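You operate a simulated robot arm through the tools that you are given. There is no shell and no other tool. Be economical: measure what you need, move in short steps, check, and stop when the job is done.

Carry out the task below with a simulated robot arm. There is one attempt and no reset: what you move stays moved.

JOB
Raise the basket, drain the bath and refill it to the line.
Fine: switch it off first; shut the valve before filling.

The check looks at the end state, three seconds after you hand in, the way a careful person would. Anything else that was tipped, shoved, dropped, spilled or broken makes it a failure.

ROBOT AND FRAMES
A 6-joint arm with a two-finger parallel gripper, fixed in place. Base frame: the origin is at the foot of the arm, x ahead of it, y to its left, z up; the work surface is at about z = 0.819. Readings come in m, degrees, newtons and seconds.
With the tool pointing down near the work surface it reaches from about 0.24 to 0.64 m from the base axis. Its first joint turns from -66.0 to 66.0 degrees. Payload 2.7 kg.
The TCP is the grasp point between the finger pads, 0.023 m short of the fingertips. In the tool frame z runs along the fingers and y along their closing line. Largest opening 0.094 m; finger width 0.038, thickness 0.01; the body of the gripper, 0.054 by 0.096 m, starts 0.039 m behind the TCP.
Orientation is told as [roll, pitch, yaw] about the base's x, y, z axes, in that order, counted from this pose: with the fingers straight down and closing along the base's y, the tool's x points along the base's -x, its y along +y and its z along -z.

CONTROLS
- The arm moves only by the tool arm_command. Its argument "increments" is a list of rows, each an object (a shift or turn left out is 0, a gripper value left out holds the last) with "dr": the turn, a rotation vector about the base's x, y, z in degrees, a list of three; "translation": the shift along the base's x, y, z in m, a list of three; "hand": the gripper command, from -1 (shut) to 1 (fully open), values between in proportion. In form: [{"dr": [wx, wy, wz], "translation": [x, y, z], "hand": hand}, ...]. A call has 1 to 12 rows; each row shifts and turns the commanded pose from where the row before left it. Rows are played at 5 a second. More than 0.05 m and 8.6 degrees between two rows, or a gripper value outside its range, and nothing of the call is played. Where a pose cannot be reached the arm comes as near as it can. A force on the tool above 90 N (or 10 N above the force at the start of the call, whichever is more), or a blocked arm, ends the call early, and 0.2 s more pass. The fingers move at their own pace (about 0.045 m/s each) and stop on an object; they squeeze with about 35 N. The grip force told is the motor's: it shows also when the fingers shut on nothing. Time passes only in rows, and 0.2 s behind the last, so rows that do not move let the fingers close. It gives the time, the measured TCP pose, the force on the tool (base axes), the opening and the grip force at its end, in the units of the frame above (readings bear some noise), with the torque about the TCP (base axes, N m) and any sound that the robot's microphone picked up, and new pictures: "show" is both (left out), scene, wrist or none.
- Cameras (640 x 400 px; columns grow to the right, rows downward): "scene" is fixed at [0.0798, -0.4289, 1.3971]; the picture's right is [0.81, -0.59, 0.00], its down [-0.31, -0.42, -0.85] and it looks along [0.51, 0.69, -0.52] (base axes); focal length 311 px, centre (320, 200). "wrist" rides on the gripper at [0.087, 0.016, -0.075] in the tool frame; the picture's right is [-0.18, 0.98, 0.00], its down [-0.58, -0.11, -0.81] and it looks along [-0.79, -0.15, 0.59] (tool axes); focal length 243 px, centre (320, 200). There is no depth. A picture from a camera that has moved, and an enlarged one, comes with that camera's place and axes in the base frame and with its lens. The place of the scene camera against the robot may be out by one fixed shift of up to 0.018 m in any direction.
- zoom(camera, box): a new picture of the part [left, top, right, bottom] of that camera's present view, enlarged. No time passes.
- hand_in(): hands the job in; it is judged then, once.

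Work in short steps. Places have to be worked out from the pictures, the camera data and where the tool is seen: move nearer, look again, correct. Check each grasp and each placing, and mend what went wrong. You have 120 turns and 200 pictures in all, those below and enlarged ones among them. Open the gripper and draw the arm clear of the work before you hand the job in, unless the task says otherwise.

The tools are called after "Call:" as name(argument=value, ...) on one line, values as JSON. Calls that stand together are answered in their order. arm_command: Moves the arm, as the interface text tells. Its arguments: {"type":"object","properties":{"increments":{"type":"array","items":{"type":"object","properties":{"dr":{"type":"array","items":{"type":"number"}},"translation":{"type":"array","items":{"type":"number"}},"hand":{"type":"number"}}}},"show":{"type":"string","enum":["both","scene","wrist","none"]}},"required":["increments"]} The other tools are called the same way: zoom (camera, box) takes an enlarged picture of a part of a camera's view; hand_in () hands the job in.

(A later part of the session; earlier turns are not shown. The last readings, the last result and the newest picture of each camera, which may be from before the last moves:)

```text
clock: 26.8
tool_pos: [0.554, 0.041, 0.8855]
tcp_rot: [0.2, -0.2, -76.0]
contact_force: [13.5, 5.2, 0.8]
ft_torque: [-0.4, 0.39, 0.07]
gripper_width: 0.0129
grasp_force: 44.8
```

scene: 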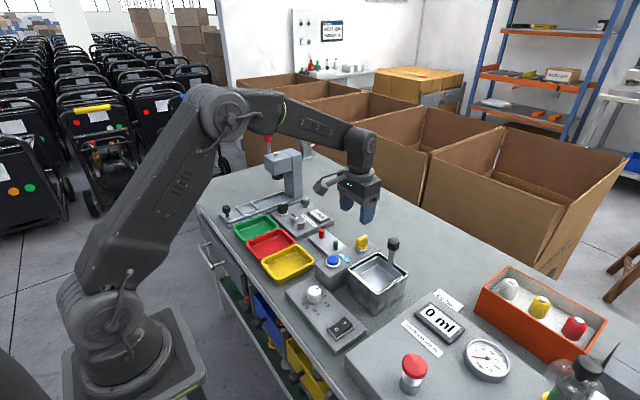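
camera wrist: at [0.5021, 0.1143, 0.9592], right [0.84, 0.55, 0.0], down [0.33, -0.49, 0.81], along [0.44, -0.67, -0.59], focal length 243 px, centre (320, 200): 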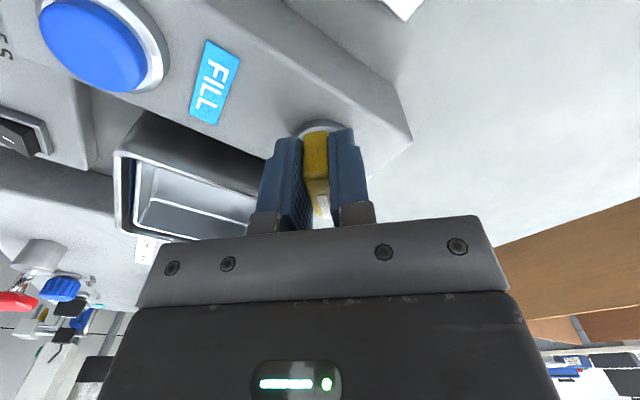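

Little resistance still; I turn on to 90°.

Call:
arm_command(increments=[{"dr": [0, 0, -5], "translation": [0.001, 0.0005, 0]}, {"dr": [0, 0, -5]}, {"dr": [0, 0, -4]}, {}], show="both")

Call:
zoom(camera="scene", box=[310, 200, 430, 310])

```text
clock: 27.8
tool_pos: [0.5541, 0.0409, 0.884]
tcp_rot: [0.3, -0.1, -89.9]
contact_force: [27.9, 6.2, -2.8]
ft_torque: [-1.43, 0.51, 0.18]
gripper_width: 0.013
grasp_force: 44.8
camera wrist: at [0.571, 0.1292, 0.9592], right [0.98, -0.18, 0.01], down [-0.11, -0.58, 0.81], along [-0.14, -0.79, -0.59], focal length 243 px, centre (320, 200)
```

scene: 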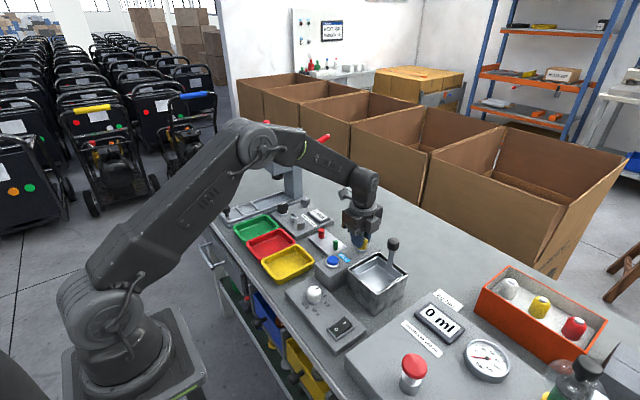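
wrist: 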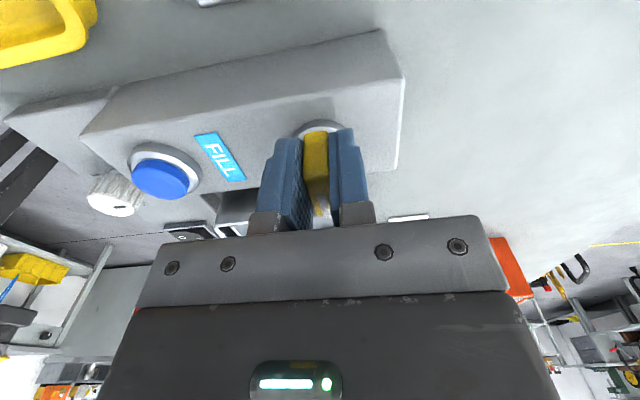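

```text
3.64 times, centred on (370, 255) of scene
camera zoom: at [0.0805, -0.4287, 1.3972], right [0.81, -0.59, 0.0], down [-0.31, -0.42, -0.85], along [0.51, 0.69, -0.52], focal length 1131 px, centre (138, 0)
```

zoom: 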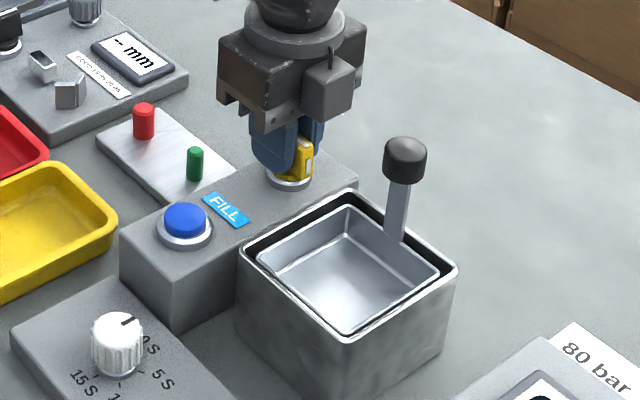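

The pointer now faces the bath. I release, rise straight up, and check the valve and the bath.

Call:
arm_command(increments=[{"hand": -0.2}, {}, {"translation": [0, 0, 0.04]}, {"translation": [0, 0, 0.045]}, {"translation": [0, 0, 0.03]}, {}], show="wrist")

Call:
zoom(camera="scene", box=[310, 200, 430, 310])

```text
clock: 29.2
tool_pos: [0.5543, 0.0409, 1.0005]
tcp_rot: [0.0, -0.1, -89.9]
contact_force: [0.2, 0.7, 0.1]
ft_torque: [0.02, 0.01, 0.01]
gripper_width: 0.0376
grasp_force: 0.2
camera wrist: at [0.5696, 0.1288, 1.0745], right [0.98, -0.18, 0.0], down [-0.11, -0.58, 0.81], along [-0.15, -0.79, -0.59], focal length 243 px, centre (320, 200)
```

wrist: 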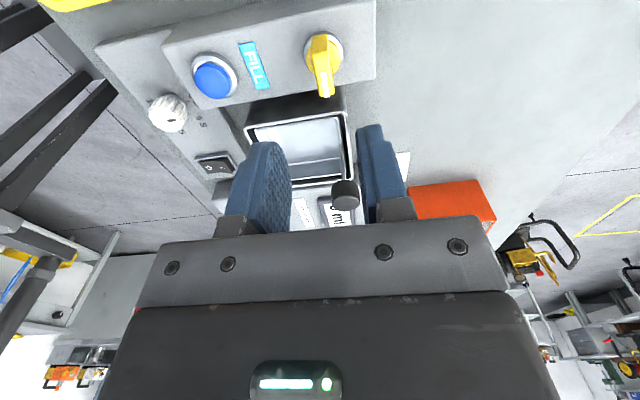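

```text
3.64 times, centred on (370, 255) of scene
camera zoom: at [0.0798, -0.4289, 1.3971], right [0.81, -0.59, 0.0], down [-0.31, -0.42, -0.85], along [0.51, 0.69, -0.52], focal length 1131 px, centre (138, 0)
```

zoom: 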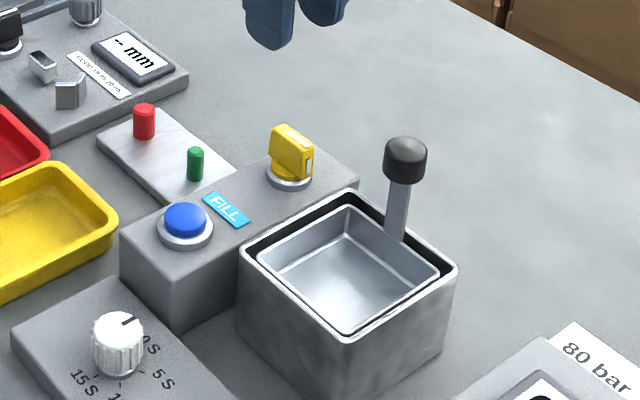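

The valve is turned 90°. I zoom in on the bath to see the water level through the gap around the basket.

Call:
zoom(camera="wrist", box=[235, 80, 365, 200])

Call:
zoom(camera="scene", box=[345, 240, 415, 300])

```text
3.33 times, centred on (300, 140) of wrist
camera zoom: at [0.5696, 0.1288, 1.0745], right [0.98, -0.18, 0.0], down [-0.11, -0.58, 0.81], along [-0.15, -0.79, -0.59], focal length 809 px, centre (387, 400)
```

zoom: 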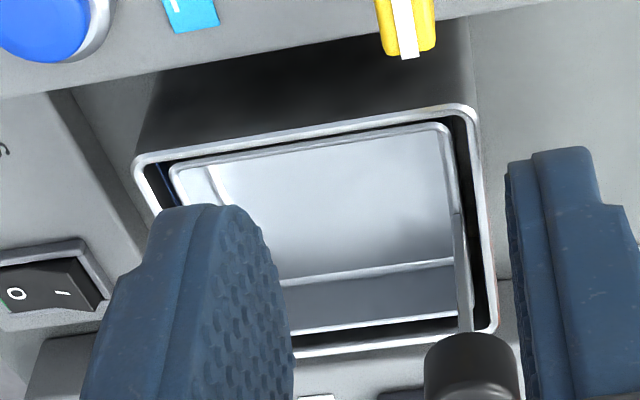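

```text
6.67 times, centred on (380, 270) of scene
camera zoom: at [0.0798, -0.4289, 1.3971], right [0.81, -0.59, 0.0], down [-0.31, -0.42, -0.85], along [0.51, 0.69, -0.52], focal length 2073 px, centre (-80, -267)
```

zoom: 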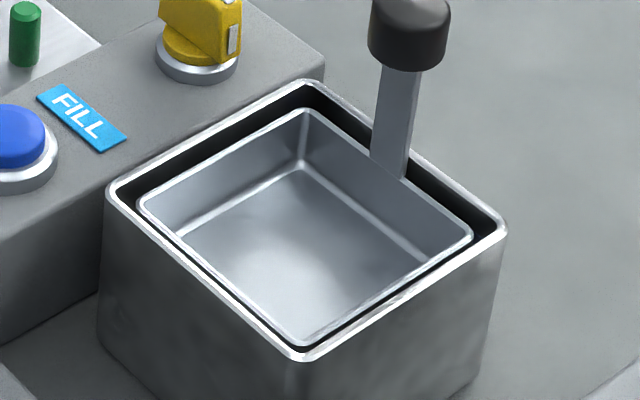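

The gap is dark from here. I turn the hand back to yaw 0 while moving over the bath for a steep look (draining continues meanwhile).

Call:
arm_command(increments=[{"dr": [0, 0, 8], "translation": [0, 0, 0.01]}, {"dr": [0, 0, 8], "translation": [0, 0, 0.01]}, {"dr": [0, 0, 8], "translation": [0, 0, 0.01]}, {"dr": [0, 0, 8]}, {"dr": [0, 0, 8]}, {"dr": [0, 0, 8]}, {"dr": [0, 0, 8]}, {"dr": [0, 0, 8]}, {"dr": [0, 0, 8]}, {"dr": [0, 0, 8], "translation": [0, -0.02, 0]}, {"dr": [0, 0, 8], "translation": [0, -0.02, 0]}, {"dr": [0, 0, 2], "translation": [0, -0.02, 0]}], show="wrist")

Call:
zoom(camera="wrist", box=[240, 0, 400, 120])

```text
clock: 31.8
tool_pos: [0.5525, -0.0194, 1.03]
tcp_rot: [0.0, -0.1, 0.2]
contact_force: [-0.2, 0.1, 0.1]
ft_torque: [-0.02, 0.02, 0.0]
gripper_width: 0.0376
grasp_force: 0.0
camera wrist: at [0.466, -0.0015, 1.1045], right [0.18, 0.98, 0.0], down [0.58, -0.11, 0.81], along [0.79, -0.15, -0.59], focal length 243 px, centre (320, 200)
```

wrist: 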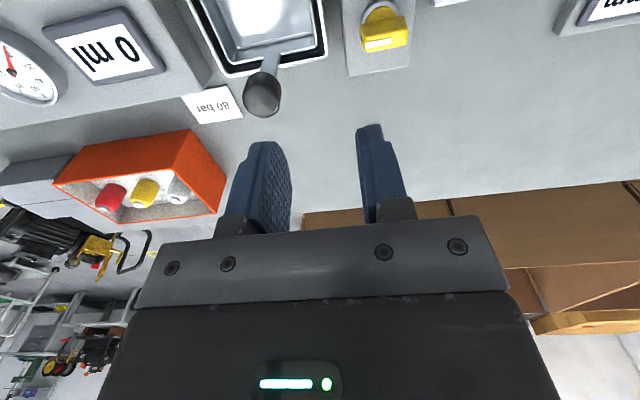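

```text
3.33 times, centred on (320, 60) of wrist
camera zoom: at [0.466, -0.0015, 1.1045], right [0.18, 0.98, 0.0], down [0.58, -0.11, 0.81], along [0.79, -0.15, -0.59], focal length 809 px, centre (320, 667)
```

zoom: 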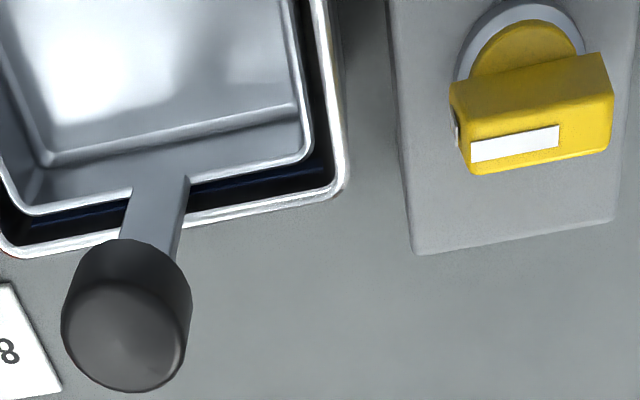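

The blue line is visible on the far wall through the gap. I pitch the hand ~24° so the camera looks steeply down into the gap.

Call:
arm_command(increments=[{"dr": [0, 8, 0], "translation": [-0.01, -0.02, 0]}, {"dr": [0, 8, 0], "translation": [-0.01, -0.02, 0]}, {"dr": [0, 8, 0], "translation": [0, 0, -0.005]}, {}], show="wrist")

Call:
zoom(camera="wrist", box=[240, 60, 400, 180])

```text
clock: 32.8
tool_pos: [0.5327, -0.0589, 1.0245]
tcp_rot: [0.2, 24.0, 0.1]
contact_force: [0.1, 0.6, 0.2]
ft_torque: [0.01, 0.01, -0.03]
gripper_width: 0.0374
grasp_force: 0.1
camera wrist: at [0.4846, -0.0409, 1.128], right [0.17, 0.98, -0.07], down [0.86, -0.11, 0.5], along [0.48, -0.15, -0.86], focal length 243 px, centre (320, 200)
```

wrist: 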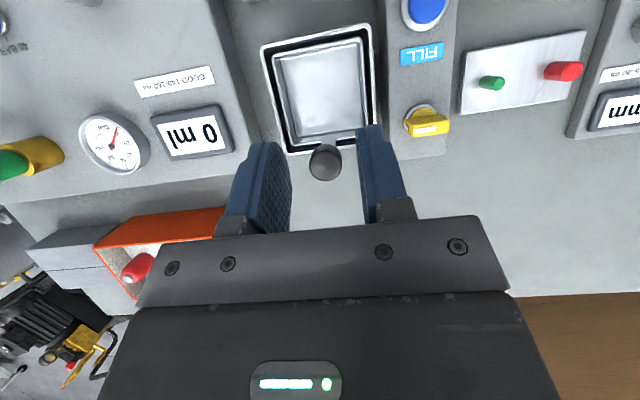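

```text
3.33 times, centred on (320, 120) of wrist
camera zoom: at [0.4846, -0.0409, 1.128], right [0.17, 0.98, -0.07], down [0.86, -0.11, 0.5], along [0.48, -0.15, -0.86], focal length 809 px, centre (320, 467)
```

zoom: 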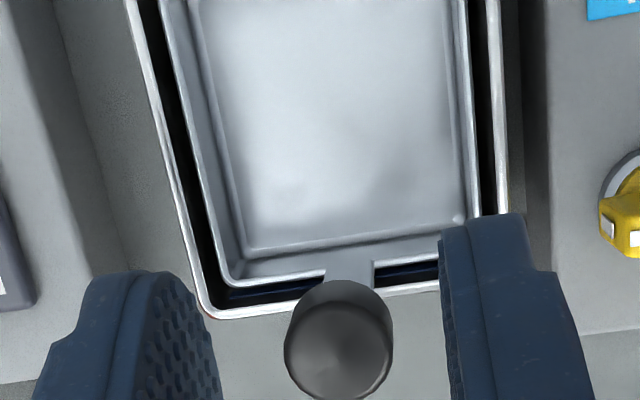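

Call:
zoom(camera="wrist", box=[285, 125, 315, 160])

Call:
zoom(camera="wrist", box=[325, 20, 385, 60])

```text
11.43 times, centred on (300, 142) of wrist
camera zoom: at [0.4846, -0.0409, 1.128], right [0.17, 0.98, -0.07], down [0.86, -0.11, 0.5], along [0.48, -0.15, -0.86], focal length 2773 px, centre (549, 857)
```

zoom: 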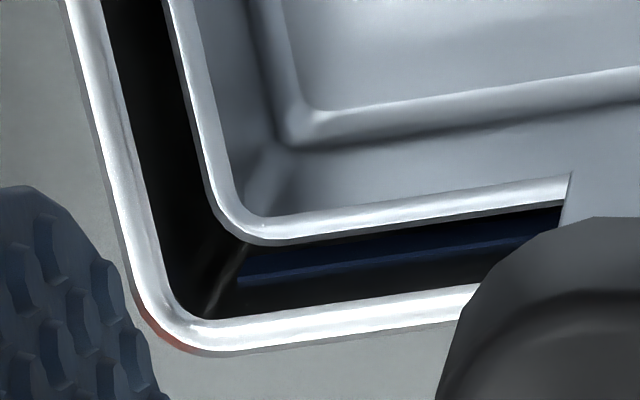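

```text
10.00 times, centred on (355, 40) of wrist
camera zoom: at [0.4846, -0.0409, 1.128], right [0.17, 0.98, -0.07], down [0.86, -0.11, 0.5], along [0.48, -0.15, -0.86], focal length 2426 px, centre (-30, 1800)
```

zoom: 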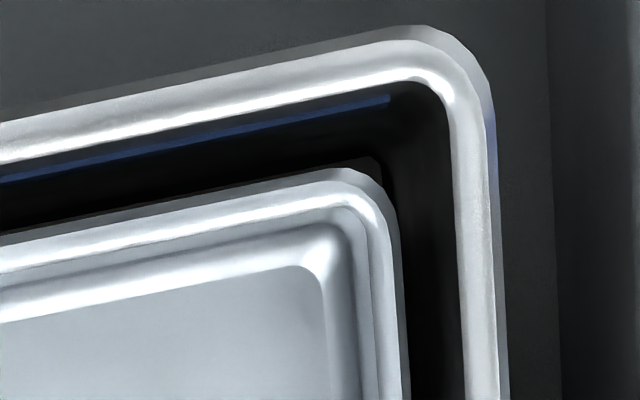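

The line is visible on both walls; below it is dark. I wait a couple of seconds and take a steeper view to see whether any water surface shows in the gap.

Call:
arm_command(increments=[{"dr": [0, 8, 0], "translation": [0, 0, 0.01]}, {"dr": [0, 8, 0], "translation": [0.0, 0.0, 0.01]}, {}, {}, {}, {}, {}, {}, {}, {}], show="wrist")

Call:
zoom(camera="wrist", box=[260, 130, 320, 180])

```text
clock: 35.0
tool_pos: [0.4879, -0.056, 1.0209]
tcp_rot: [0.1, 39.8, 0.1]
contact_force: [0.4, 0.5, 0.0]
ft_torque: [0.01, 0.02, 0.0]
gripper_width: 0.0376
grasp_force: 0.1
out of reach, approached as far as the arm can: row 1, 2
camera wrist: at [0.4683, -0.039, 1.1332], right [0.14, 0.98, -0.12], down [0.96, -0.11, 0.25], along [0.23, -0.15, -0.96], focal length 243 px, centre (320, 200)
```

wrist: 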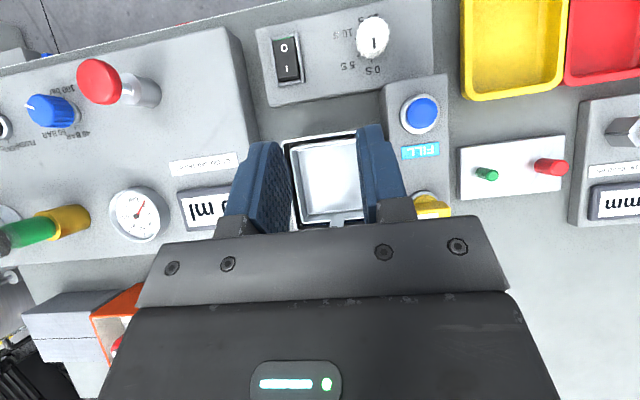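

```text
8.00 times, centred on (290, 155) of wrist
camera zoom: at [0.4683, -0.039, 1.1332], right [0.14, 0.98, -0.12], down [0.96, -0.11, 0.25], along [0.23, -0.15, -0.96], focal length 1941 px, centre (560, 560)
```

zoom: 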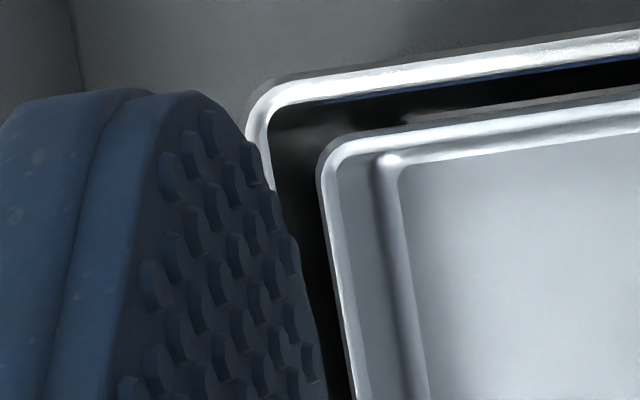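

Too steep for the arm. I go back to the former pose and compare the gap after more waiting.

Call:
arm_command(increments=[{"dr": [0, -8, 0]}, {"dr": [0, -8, 0]}, {}, {}, {}, {}, {}, {}, {}, {}], show="wrist")

Call:
zoom(camera="wrist", box=[280, 20, 385, 170])

```text
clock: 37.2
tool_pos: [0.486, -0.0572, 1.0223]
tcp_rot: [0.1, 23.9, 0.1]
contact_force: [-0.3, 0.0, -0.5]
ft_torque: [-0.02, 0.01, -0.02]
gripper_width: 0.0379
grasp_force: 0.1
camera wrist: at [0.4381, -0.0391, 1.124], right [0.17, 0.98, -0.07], down [0.86, -0.11, 0.5], along [0.48, -0.15, -0.86], focal length 243 px, centre (320, 200)
```

wrist: 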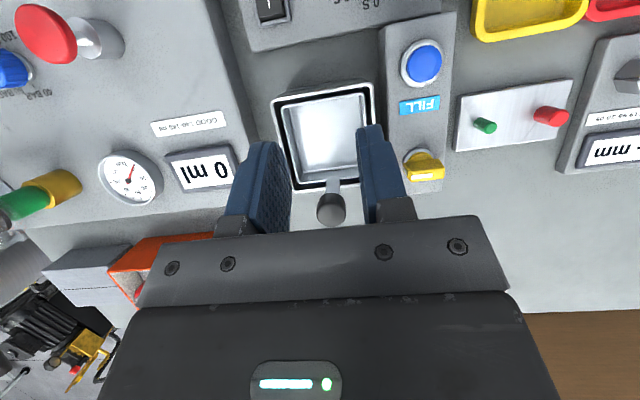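

```text
2.67 times, centred on (332, 95) of wrist
camera zoom: at [0.4381, -0.0391, 1.124], right [0.17, 0.98, -0.07], down [0.86, -0.11, 0.5], along [0.48, -0.15, -0.86], focal length 647 px, centre (287, 480)
```

zoom: 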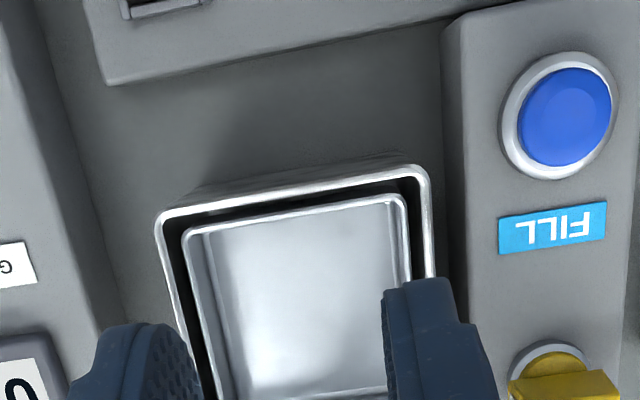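

I take a closer, low view of the far-wall gap: hand upright, fingers closed, TCP near (0.555, 0.0, 0.935), clear of knob and valve.

Call:
arm_command(increments=[{"dr": [0, -8, 0], "translation": [0.01, 0.02, 0], "hand": -1}, {"dr": [0, -8, 0], "translation": [0.02, 0.02, 0]}, {"dr": [0, -8, 0], "translation": [0.02, 0.017, 0]}, {"translation": [0.017, 0, -0.03]}, {"translation": [0, 0, -0.04]}, {"translation": [0, 0, -0.015]}, {}], show="wrist")

Call:
zoom(camera="wrist", box=[180, 40, 300, 140])

```text
clock: 38.8
tool_pos: [0.5568, 0.0006, 0.9358]
tcp_rot: [0.1, -0.1, 0.0]
contact_force: [0.0, 0.6, 1.0]
ft_torque: [0.02, 0.0, -0.01]
gripper_width: 0.0002
grasp_force: 34.4
camera wrist: at [0.4701, 0.0187, 1.0097], right [0.18, 0.98, 0.0], down [0.58, -0.11, 0.81], along [0.79, -0.15, -0.59], focal length 243 px, centre (320, 200)
```

wrist: 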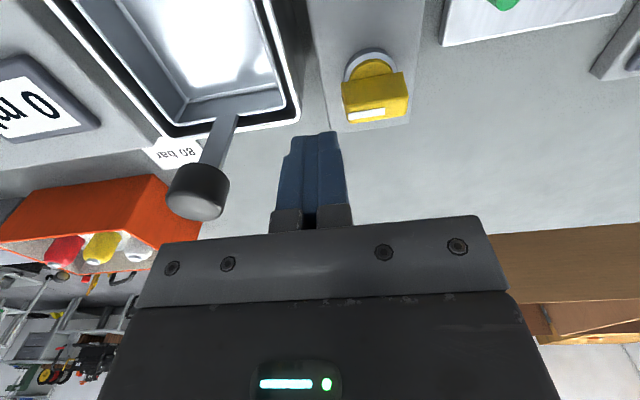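

```text
4.00 times, centred on (240, 90) of wrist
camera zoom: at [0.4701, 0.0187, 1.0097], right [0.18, 0.98, 0.0], down [0.58, -0.11, 0.81], along [0.79, -0.15, -0.59], focal length 970 px, centre (640, 640)
```

zoom: 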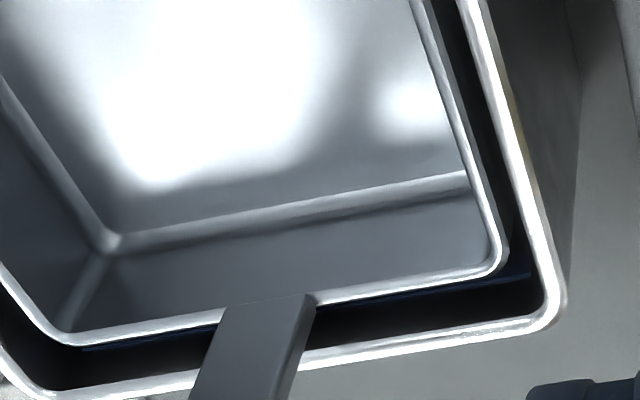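

The line shows only just under the basket rim here. I try a nearly vertical look into the far gap: TCP (0.58, −0.02, 0.985) with 24° pitch.

Call:
arm_command(increments=[{"translation": [0, 0, 0.045]}, {"dr": [0, 8, 0], "translation": [0.01, -0.01, 0.015]}, {"dr": [0, 8, 0], "translation": [0.01, -0.01, 0]}, {"dr": [0, 8, 0], "translation": [0.003, 0, 0]}, {}], show="wrist")

Call:
zoom(camera="wrist", box=[220, 40, 340, 140])

```text
clock: 40.0
tool_pos: [0.5643, -0.0207, 0.9941]
tcp_rot: [0.0, 23.9, 0.1]
contact_force: [0.0, 0.0, 0.2]
ft_torque: [-0.01, 0.02, 0.0]
gripper_width: 0.0003
grasp_force: 34.7
out of reach, approached as far as the arm can: row 4
camera wrist: at [0.5169, -0.0024, 1.0967], right [0.17, 0.98, -0.07], down [0.86, -0.11, 0.5], along [0.49, -0.15, -0.86], focal length 243 px, centre (320, 200)
```

wrist: 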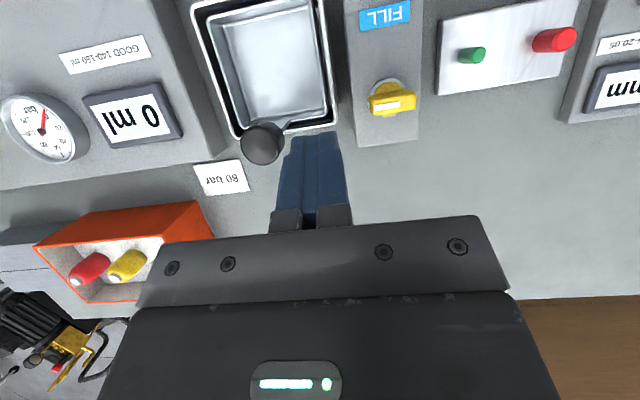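

```text
4.00 times, centred on (280, 90) of wrist
camera zoom: at [0.5169, -0.0024, 1.0967], right [0.17, 0.98, -0.07], down [0.86, -0.11, 0.5], along [0.49, -0.15, -0.86], focal length 970 px, centre (480, 640)
```

zoom: 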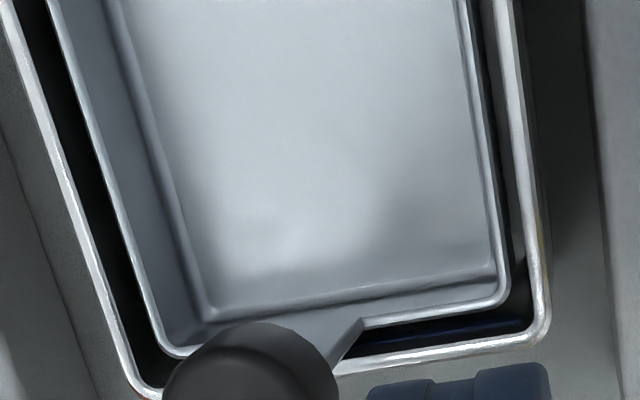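

Call:
zoom(camera="wrist", box=[300, 108, 340, 136])

Call:
zoom(camera="scene", box=[370, 245, 410, 275])

```text
14.29 times, centred on (320, 122) of wrist
camera zoom: at [0.5169, -0.0024, 1.0967], right [0.17, 0.98, -0.07], down [0.86, -0.11, 0.5], along [0.49, -0.15, -0.86], focal length 3466 px, centre (320, 1314)
```

zoom: 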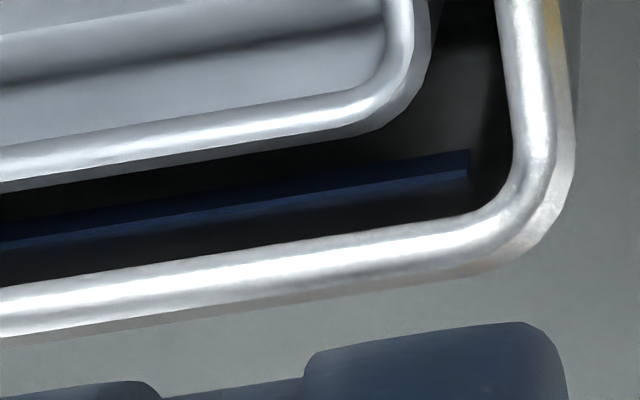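

```text
13.33 times, centred on (390, 260) of scene
camera zoom: at [0.0798, -0.4289, 1.3971], right [0.81, -0.59, 0.0], down [-0.31, -0.42, -0.85], along [0.51, 0.69, -0.52], focal length 4146 px, centre (-613, -600)
```

zoom: 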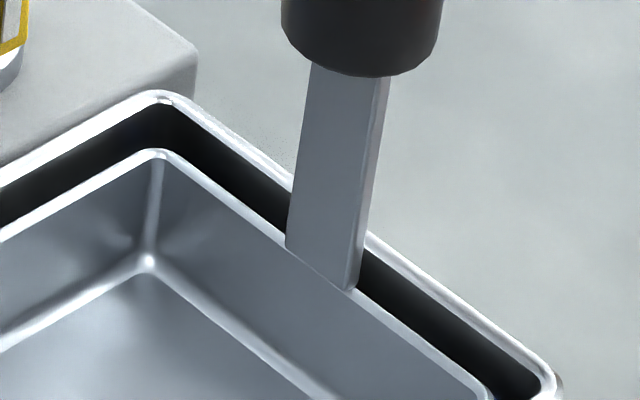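

Below the line only dark grey bare wall is visible in the corner, with no murky water, so it has drained. Now I go back to shut the valve: upright, then yaw −90°, above the handle axis (est. 0.5545, 0.0345).

Call:
arm_command(increments=[{"dr": [0, -8, 0], "translation": [0, 0.02, 0.02]}, {"dr": [0, -8, 0], "translation": [-0.005, 0.02, 0.01]}, {"dr": [0, -7.9, 0], "translation": [-0.005, 0.016, 0]}, {"dr": [0, 0, -8], "hand": -0.1}, {"dr": [0, 0, -8]}, {"dr": [0, 0, -8]}, {"dr": [0, 0, -8]}, {"dr": [0, 0, -8]}, {"dr": [0, 0, -8]}, {"dr": [0, 0, -8]}, {"dr": [0, 0, -8]}], show="none")

Call:
arm_command(increments=[{"dr": [0, 0, -8]}, {"dr": [0, 0, -8]}, {"dr": [0, 0, -8]}, {"dr": [0, 0, -2]}, {}], show="wrist")

```text
clock: 42.4
tool_pos: [0.5553, 0.0375, 1.0246]
tcp_rot: [-0.1, 0.0, -64.2]
contact_force: [0.0, -0.6, -0.7]
ft_torque: [0.06, 0.0, 0.0]
gripper_width: 0.0422
grasp_force: 0.0
```

```text
clock: 43.6
tool_pos: [0.5562, 0.0363, 1.0232]
tcp_rot: [0.0, 0.0, -89.9]
contact_force: [0.3, -0.1, 0.7]
ft_torque: [0.01, -0.03, 0.0]
gripper_width: 0.0424
grasp_force: 0.1
camera wrist: at [0.572, 0.1243, 1.0975], right [0.98, -0.18, 0.0], down [-0.11, -0.58, 0.81], along [-0.15, -0.79, -0.59], focal length 243 px, centre (320, 200)
```

wrist: 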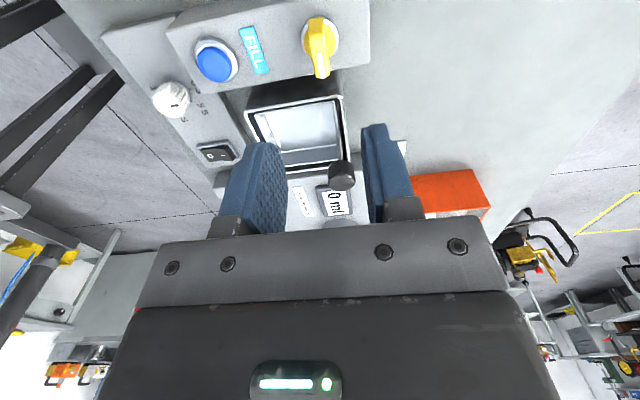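

The handle is centred below. I descend to grip height and close.

Call:
arm_command(increments=[{"translation": [-0.001, 0, -0.045]}, {"translation": [0, 0, -0.045]}, {"translation": [0, 0, -0.03]}, {"translation": [0, 0, -0.018]}, {"hand": -1}, {}, {}], show="wrist")

```text
clock: 45.2
tool_pos: [0.5545, 0.0353, 0.8842]
tcp_rot: [0.2, 0.0, -89.9]
contact_force: [19.6, 0.6, -7.3]
ft_torque: [0.12, 0.63, 0.05]
gripper_width: 0.0128
grasp_force: 44.9
camera wrist: at [0.571, 0.1234, 0.9584], right [0.98, -0.18, 0.0], down [-0.11, -0.58, 0.81], along [-0.14, -0.79, -0.59], focal length 243 px, centre (320, 200)
```

wrist: 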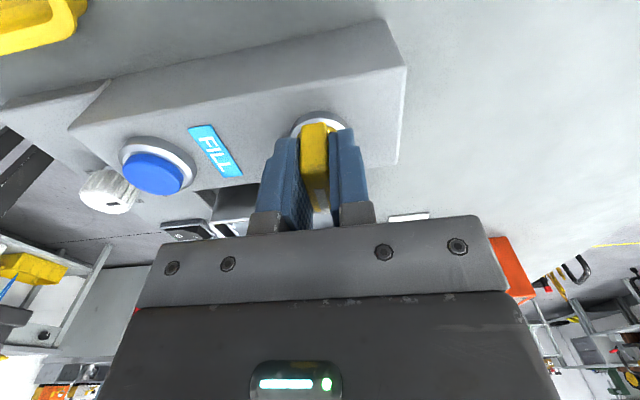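

Gripped; I relieve +x by 2 mm and turn back counter-clockwise.

Call:
arm_command(increments=[{"translation": [0.002, 0, -0.001]}, {"dr": [0, 0, 6]}, {"dr": [0, 0, 6]}, {"dr": [0, 0, 6]}, {"dr": [0, 0, 6]}, {}], show="none")

Call:
arm_command(increments=[{"dr": [0, 0, 6]}, {"dr": [0, 0, 6]}, {"dr": [0, 0, 6]}, {"dr": [0, 0, 6]}, {}], show="none")

```text
clock: 46.6
tool_pos: [0.5547, 0.0349, 0.884]
tcp_rot: [-0.3, 0.1, -65.9]
contact_force: [-29.9, -12.5, 12.3]
ft_torque: [-1.03, -1.21, -0.02]
gripper_width: 0.0128
grasp_force: 44.2
```

```text
clock: 47.8
tool_pos: [0.5537, 0.0338, 0.8834]
tcp_rot: [-0.3, 0.3, -41.9]
contact_force: [-35.2, -19.1, 12.8]
ft_torque: [-0.03, -1.13, -0.05]
gripper_width: 0.0131
grasp_force: 44.7
```

Loads −x/−y; I follow by −3 mm x, −1.5 mm y and +1 mm z, and continue.

Call:
arm_command(increments=[{"translation": [-0.003, -0.0015, 0.001]}, {"dr": [0, 0, 6]}, {"dr": [0, 0, 6]}, {"dr": [0, 0, 6]}, {"dr": [0, 0, 6]}, {}], show="none")

Call:
arm_command(increments=[{"dr": [0, 0, 6]}, {"dr": [0, 0, 6]}, {"dr": [0, 0, 6]}, {}], show="wrist")

```text
clock: 49.2
tool_pos: [0.5539, 0.0345, 0.8844]
tcp_rot: [0.1, 0.1, -18.0]
contact_force: [5.7, -13.1, -27.0]
ft_torque: [-0.19, -0.88, -0.02]
gripper_width: 0.013
grasp_force: 45.6
```

```text
clock: 50.2
tool_pos: [0.5531, 0.0333, 0.885]
tcp_rot: [-0.1, 0.3, 0.1]
contact_force: [0.5, -17.5, -23.5]
ft_torque: [-0.06, -0.56, -0.15]
gripper_width: 0.0128
grasp_force: 45.2
camera wrist: at [0.4679, 0.0518, 0.9588], right [0.18, 0.98, 0.0], down [0.59, -0.11, 0.8], along [0.79, -0.15, -0.6], focal length 243 px, centre (320, 200)
```

wrist: 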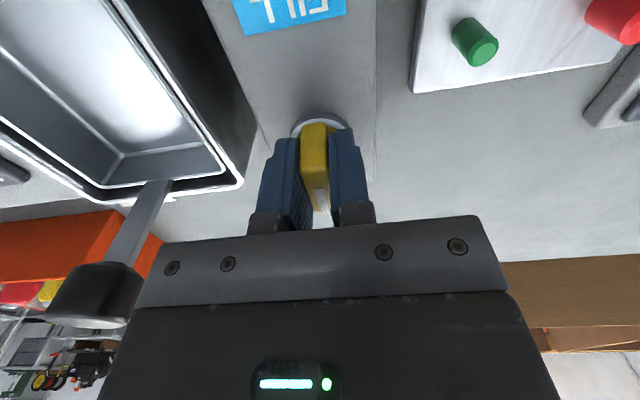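

Back at yaw 0. I nudge 3° further to feel for the closed stop, then release and rise.

Call:
arm_command(increments=[{"dr": [0, 0, 3], "translation": [0, -0.001, -0.001]}, {}], show="none")

Call:
arm_command(increments=[{"dr": [0, 0, -2]}, {"hand": -0.2}, {}, {"translation": [0, 0, 0.04]}, {"translation": [0, 0, 0.04]}, {"translation": [-0.03, 0, 0.035]}, {"translation": [-0.04, 0, 0.02]}, {}], show="wrist")

Call:
zoom(camera="scene", box=[320, 220, 400, 280])

```text
clock: 50.8
tool_pos: [0.5543, 0.0352, 0.8851]
tcp_rot: [0.1, 0.2, 2.9]
contact_force: [-1.8, -10.9, -15.8]
ft_torque: [-0.13, 1.1, -1.77]
gripper_width: 0.014
grasp_force: 44.6
```

```text
clock: 52.6
tool_pos: [0.4835, 0.037, 1.0176]
tcp_rot: [-0.1, 0.0, 0.9]
contact_force: [0.6, -0.6, 0.5]
ft_torque: [0.0, 0.01, -0.01]
gripper_width: 0.0377
grasp_force: 0.1
camera wrist: at [0.3965, 0.0517, 1.0914], right [0.17, 0.99, 0.0], down [0.58, -0.1, 0.81], along [0.79, -0.13, -0.59], focal length 243 px, centre (320, 200)
```

wrist: 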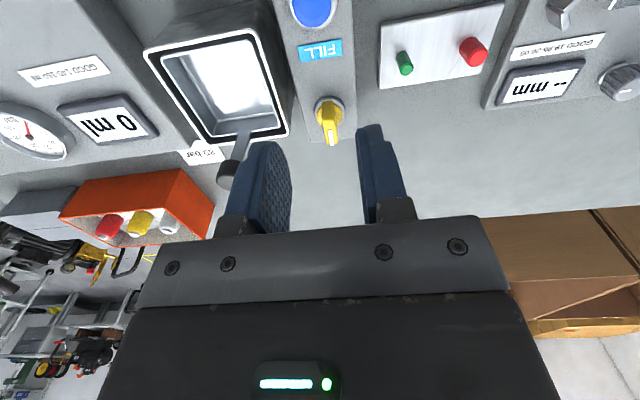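

```text
6.67 times, centred on (360, 250) of scene
camera zoom: at [0.0797, -0.4289, 1.3971], right [0.81, -0.59, 0.0], down [-0.31, -0.42, -0.85], along [0.51, 0.69, -0.52], focal length 2073 px, centre (53, -133)
```

zoom: 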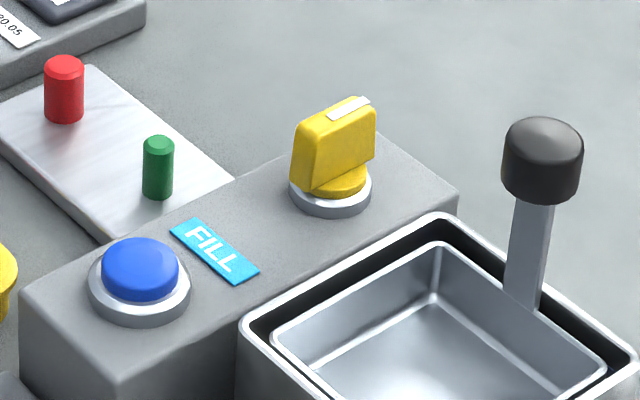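

The valve is shut against its stop. The blue FILL button is at about (0.459, 0.039), top ≈0.868. I close the fingers and come down above it.

Call:
arm_command(increments=[{"dr": [0, 0, -0.9], "translation": [-0.012, 0.001, -0.045], "hand": -1}, {"translation": [-0.012, 0, -0.045]}, {}, {}], show="wrist")

Call:
zoom(camera="scene", box=[290, 210, 410, 310])

```text
clock: 53.6
tool_pos: [0.4595, 0.0356, 0.9295]
tcp_rot: [0.0, -0.1, 0.1]
contact_force: [0.0, 0.3, 0.1]
ft_torque: [0.0, -0.02, 0.01]
gripper_width: 0.0
grasp_force: 35.0
camera wrist: at [0.3738, 0.0519, 1.0028], right [0.18, 0.98, 0.0], down [0.58, -0.11, 0.81], along [0.79, -0.15, -0.59], focal length 243 px, centre (320, 200)
```

wrist: 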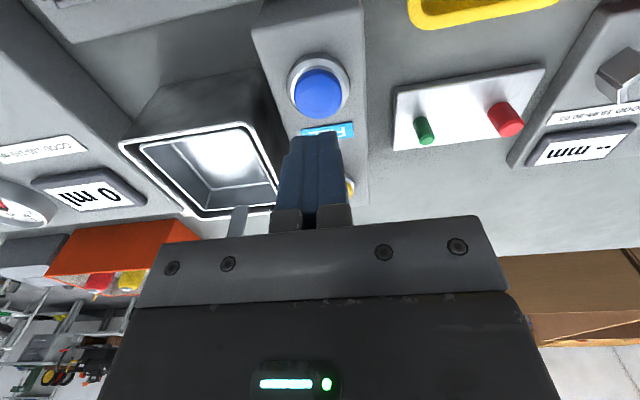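

```text
4.00 times, centred on (350, 260) of scene
camera zoom: at [0.0798, -0.4289, 1.3971], right [0.81, -0.59, 0.0], down [-0.31, -0.42, -0.85], along [0.51, 0.69, -0.52], focal length 1244 px, centre (200, -40)
```

zoom: 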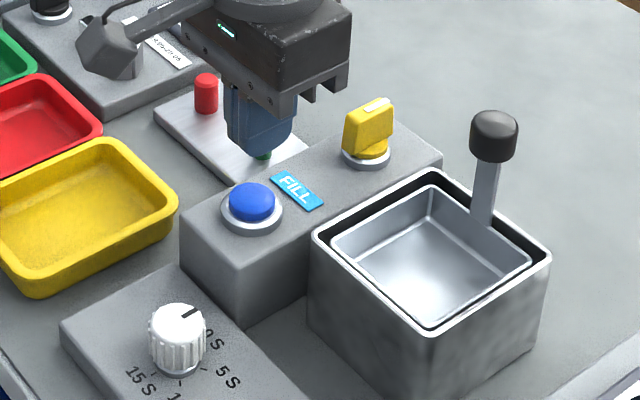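

The button refines to (0.457, 0.036), top ≈0.855–0.86. I lower to just above it and look.

Call:
arm_command(increments=[{"translation": [-0.002, 0, -0.025]}, {"translation": [0, 0, -0.015]}, {}], show="wrist")

Call:
zoom(camera="scene", box=[310, 230, 370, 280])

```text
clock: 54.4
tool_pos: [0.4578, 0.0345, 0.8893]
tcp_rot: [-0.1, 0.0, 0.2]
contact_force: [0.3, -0.5, 0.5]
ft_torque: [-0.04, -0.03, -0.04]
gripper_width: 0.0
grasp_force: 35.0
camera wrist: at [0.3711, 0.0523, 0.9634], right [0.18, 0.98, 0.0], down [0.58, -0.11, 0.81], along [0.79, -0.15, -0.59], focal length 243 px, centre (320, 200)
```

wrist: 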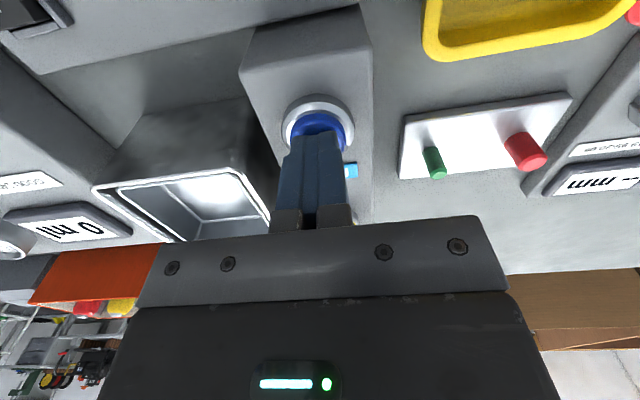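

```text
8.00 times, centred on (340, 255) of scene
camera zoom: at [0.0798, -0.4289, 1.3971], right [0.81, -0.59, 0.0], down [-0.31, -0.42, -0.85], along [0.51, 0.69, -0.52], focal length 2488 px, centre (160, -240)
```

zoom: 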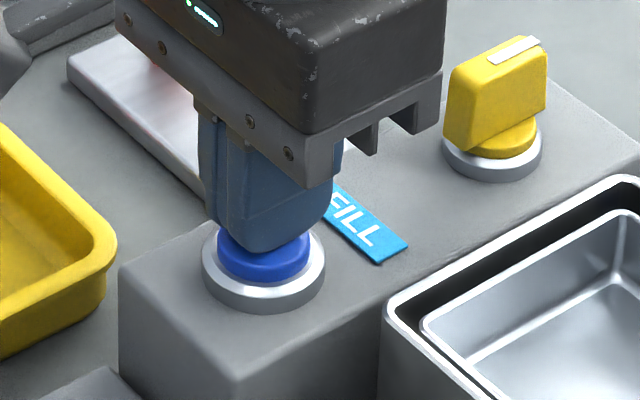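

Well centred above the button. I press slowly by 8 mm and read force and sound.

Call:
arm_command(increments=[{"translation": [0, 0, -0.004]}, {"translation": [0, 0, -0.003]}, {"translation": [0, 0, -0.002]}], show="wrist")

Call:
zoom(camera="scene", box=[310, 230, 410, 310])

```text
clock: 55.2
tool_pos: [0.4573, 0.0359, 0.8814]
tcp_rot: [-0.1, 0.0, 0.3]
contact_force: [-10.1, -1.2, 30.8]
ft_torque: [-0.03, 0.43, -0.04]
gripper_width: 0.0
grasp_force: 34.7
heard: click
camera wrist: at [0.3713, 0.0523, 0.9559], right [0.18, 0.98, 0.0], down [0.58, -0.11, 0.81], along [0.79, -0.15, -0.59], focal length 243 px, centre (320, 200)
```

wrist: 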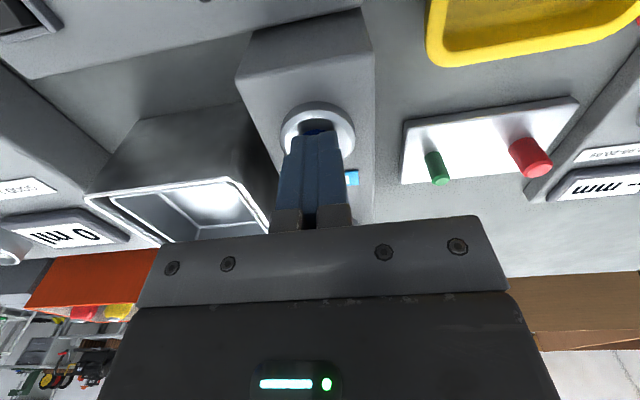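

```text
5.00 times, centred on (360, 270) of scene
camera zoom: at [0.0791, -0.4289, 1.3972], right [0.81, -0.59, 0.0], down [-0.31, -0.42, -0.85], along [0.51, 0.69, -0.52], focal length 1555 px, centre (120, -150)
```

zoom: 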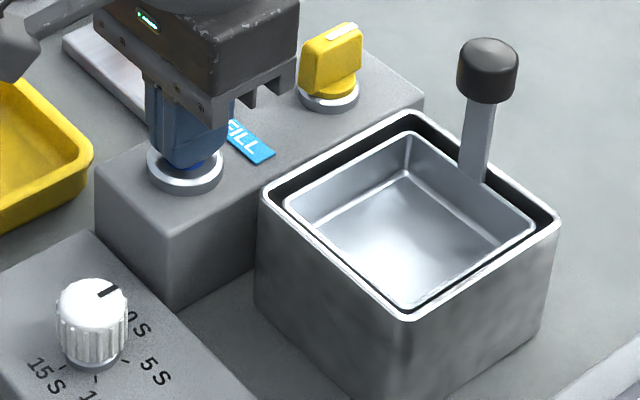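

Click heard: pressed for ~0.4 s. I release, and go to a viewing pose to see whether water rises and whether it keeps going.

Call:
arm_command(increments=[{"translation": [0, 0, 0.03]}, {"translation": [0.0, -0.01, 0.045]}, {"translation": [0.03, -0.03, 0.025]}, {"dr": [0, 8, 0], "translation": [0.03, -0.02, 0.02]}, {"dr": [0, 8, 0], "translation": [0.02, 0.0, 0.01]}, {"dr": [0, 8, 0]}, {}], show="none")

Call:
zoom(camera="wrist", box=[220, 40, 380, 160])

```text
clock: 56.8
tool_pos: [0.5377, -0.0244, 1.0096]
tcp_rot: [0.0, 24.1, 0.2]
contact_force: [-0.1, 0.1, 0.6]
ft_torque: [-0.01, -0.01, 0.03]
gripper_width: 0.0
grasp_force: 35.3
```

```text
3.33 times, centred on (300, 100) of wrist
camera zoom: at [0.4895, -0.0079, 1.1132], right [0.17, 0.98, -0.07], down [0.86, -0.11, 0.5], along [0.48, -0.15, -0.86], focal length 809 px, centre (387, 533)
```

zoom: 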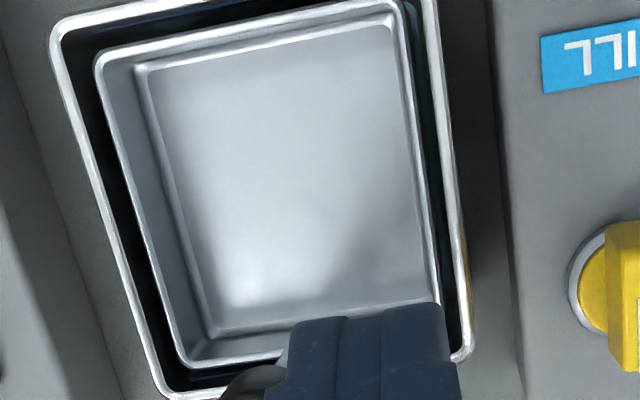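

Call:
zoom(camera="wrist", box=[315, 35, 345, 60])

Call:
zoom(camera="wrist", box=[240, 120, 300, 165])

```text
16.00 times, centred on (330, 48) of wrist
camera zoom: at [0.4895, -0.0079, 1.1132], right [0.17, 0.98, -0.07], down [0.86, -0.11, 0.5], along [0.48, -0.15, -0.86], focal length 3882 px, centre (160, 2640)
```

zoom: 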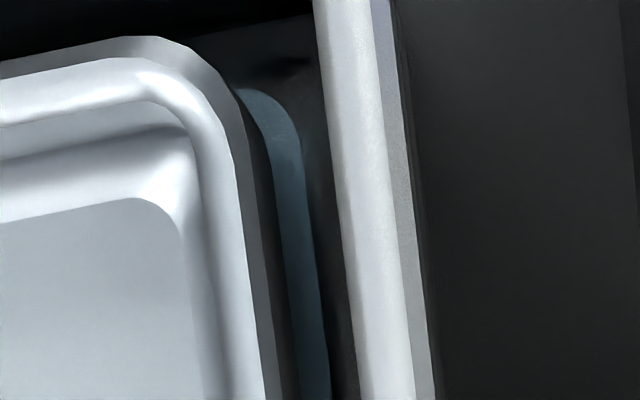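

```text
8.89 times, centred on (270, 142) of wrist
camera zoom: at [0.4895, -0.0079, 1.1132], right [0.17, 0.98, -0.07], down [0.86, -0.11, 0.5], along [0.48, -0.15, -0.86], focal length 2157 px, centre (764, 711)
```

zoom: 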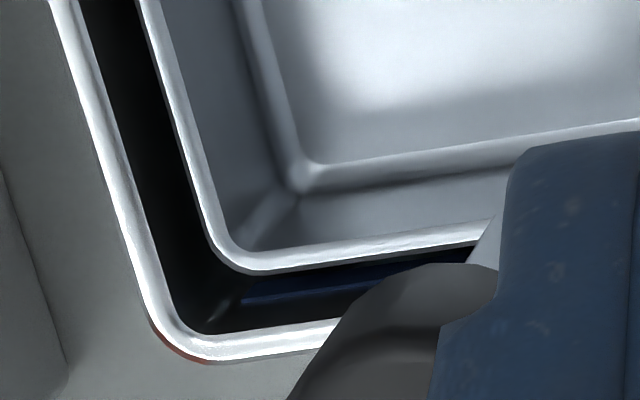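

Teal clean water is now visible in the right-hand gap. I wait one second in place to see whether it still rises.

Call:
arm_command(increments=[{}, {}, {}, {}, {}], show="none")

Call:
zoom(camera="wrist", box=[315, 35, 345, 60])

```text
clock: 58.0
tool_pos: [0.5382, -0.0254, 1.0106]
tcp_rot: [0.0, 24.0, 0.2]
contact_force: [0.2, 0.6, 0.6]
ft_torque: [-0.03, 0.01, 0.0]
gripper_width: 0.0
grasp_force: 35.2
```

```text
16.00 times, centred on (330, 48) of wrist
camera zoom: at [0.4894, -0.0078, 1.1132], right [0.17, 0.98, -0.07], down [0.86, -0.11, 0.5], along [0.48, -0.15, -0.86], focal length 3882 px, centre (160, 2640)
```

zoom: 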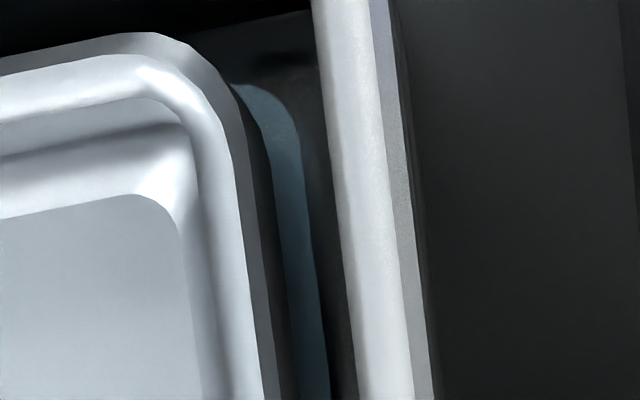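

The level is static, so FILL is momentary. I move to the pose that showed the far-wall line corner to compare water and line.

Call:
arm_command(increments=[{"translation": [0.013, 0.002, -0.008]}, {"translation": [0.013, 0.002, -0.008]}, {}], show="wrist")

Call:
zoom(camera="wrist", box=[300, 104, 340, 132])

```text
clock: 58.8
tool_pos: [0.5637, -0.0216, 0.9934]
tcp_rot: [0.0, 24.0, 0.3]
contact_force: [-0.5, 0.0, -0.2]
ft_torque: [-0.01, -0.01, 0.0]
gripper_width: 0.0
grasp_force: 34.9
camera wrist: at [0.5152, -0.0043, 1.0967], right [0.17, 0.98, -0.07], down [0.86, -0.11, 0.5], along [0.48, -0.15, -0.86], focal length 243 px, centre (320, 200)
```

wrist: 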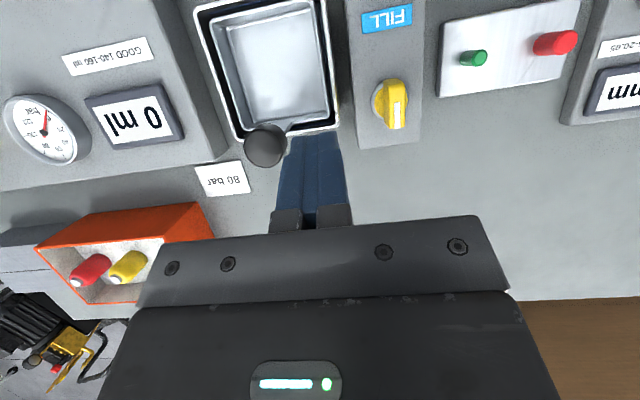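

```text
14.29 times, centred on (320, 118) of wrist
camera zoom: at [0.5152, -0.0043, 1.0967], right [0.17, 0.98, -0.07], down [0.86, -0.11, 0.5], along [0.48, -0.15, -0.86], focal length 3466 px, centre (320, 1371)
```

zoom: 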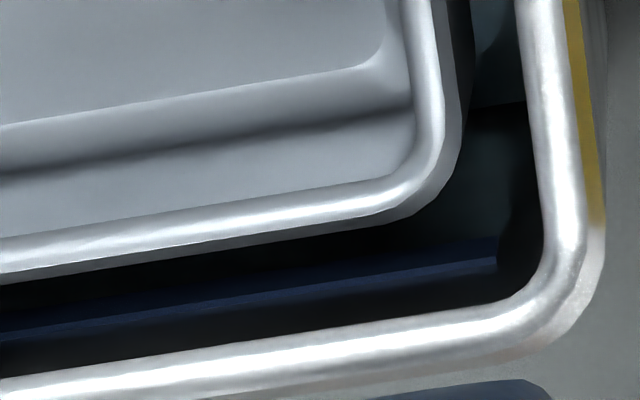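

Water tint shows in the corner, below the line. I return above the button for a second, slightly longer press.

Call:
arm_command(increments=[{"translation": [0, 0.01, 0.03]}, {"dr": [0, -8, 0], "translation": [-0.03, 0.02, 0]}, {"dr": [0, -8, 0], "translation": [-0.035, 0.02, 0]}, {"dr": [0, -8, 0], "translation": [-0.035, 0.007, 0]}, {"translation": [-0.007, 0, -0.045]}, {"translation": [0, 0, -0.04]}, {"translation": [0, 0, -0.03]}, {}], show="none")

```text
clock: 60.6
tool_pos: [0.4534, 0.0357, 0.9071]
tcp_rot: [0.0, 0.0, 0.3]
contact_force: [-0.4, -0.1, 0.0]
ft_torque: [-0.01, -0.03, 0.01]
gripper_width: 0.0
grasp_force: 35.1
out of reach, approached as far as the arm can: row 1
```

Press again, holding about 0.6 s, with release in the same call.

Call:
arm_command(increments=[{"translation": [0.003, 0, -0.015]}, {"translation": [0, 0, -0.006]}, {"translation": [0, 0, -0.006]}, {}, {}, {"translation": [0, 0, 0.02]}, {"translation": [0, 0, 0.03]}], show="none")

Call:
zoom(camera="scene", box=[350, 235, 420, 290])

Call:
arm_command(increments=[{"translation": [0.0, -0.01, 0.045]}, {"translation": [0.03, -0.03, 0.01]}, {"dr": [0, 8, 0], "translation": [0.03, -0.02, 0.0]}, {"dr": [0, 8, 0], "translation": [0.023, 0.0, 0.0]}, {"dr": [0, 8, 0], "translation": [0.022, 0.003, 0.0]}, {}], show="none")

Call:
zoom(camera="wrist", box=[290, 80, 360, 132])

```text
clock: 62.2
tool_pos: [0.4551, 0.0358, 0.9306]
tcp_rot: [0.0, 0.1, 0.1]
contact_force: [0.3, -0.6, 0.2]
ft_torque: [-0.01, 0.02, 0.01]
gripper_width: 0.0
grasp_force: 34.6
heard: click
```

```text
7.27 times, centred on (385, 262) of scene
camera zoom: at [0.0798, -0.4289, 1.3971], right [0.81, -0.59, 0.0], down [-0.31, -0.42, -0.85], along [0.51, 0.69, -0.52], focal length 2261 px, centre (-153, -254)
```

zoom: 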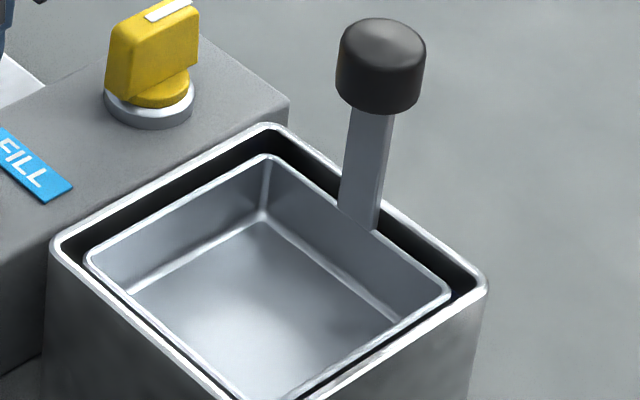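

```text
clock: 63.6
tool_pos: [0.5602, -0.022, 0.987]
tcp_rot: [0.0, 24.2, 0.2]
contact_force: [-0.1, 0.0, 0.6]
ft_torque: [-0.01, -0.02, 0.0]
gripper_width: 0.0
grasp_force: 35.1
```

```text
7.69 times, centred on (325, 106) of wrist
camera zoom: at [0.5114, -0.0039, 1.0895], right [0.17, 0.98, -0.07], down [0.86, -0.11, 0.5], along [0.48, -0.15, -0.86], focal length 1866 px, centre (282, 923)
```

zoom: 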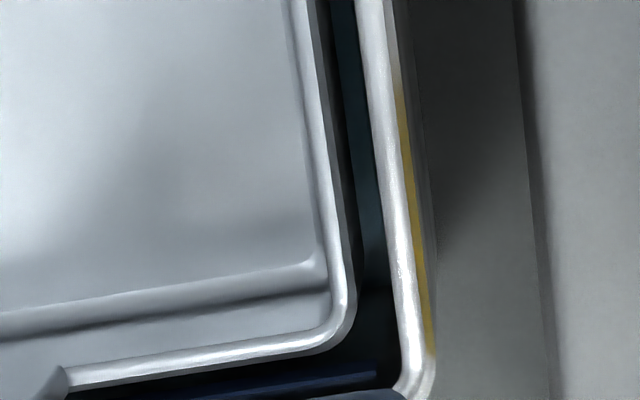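

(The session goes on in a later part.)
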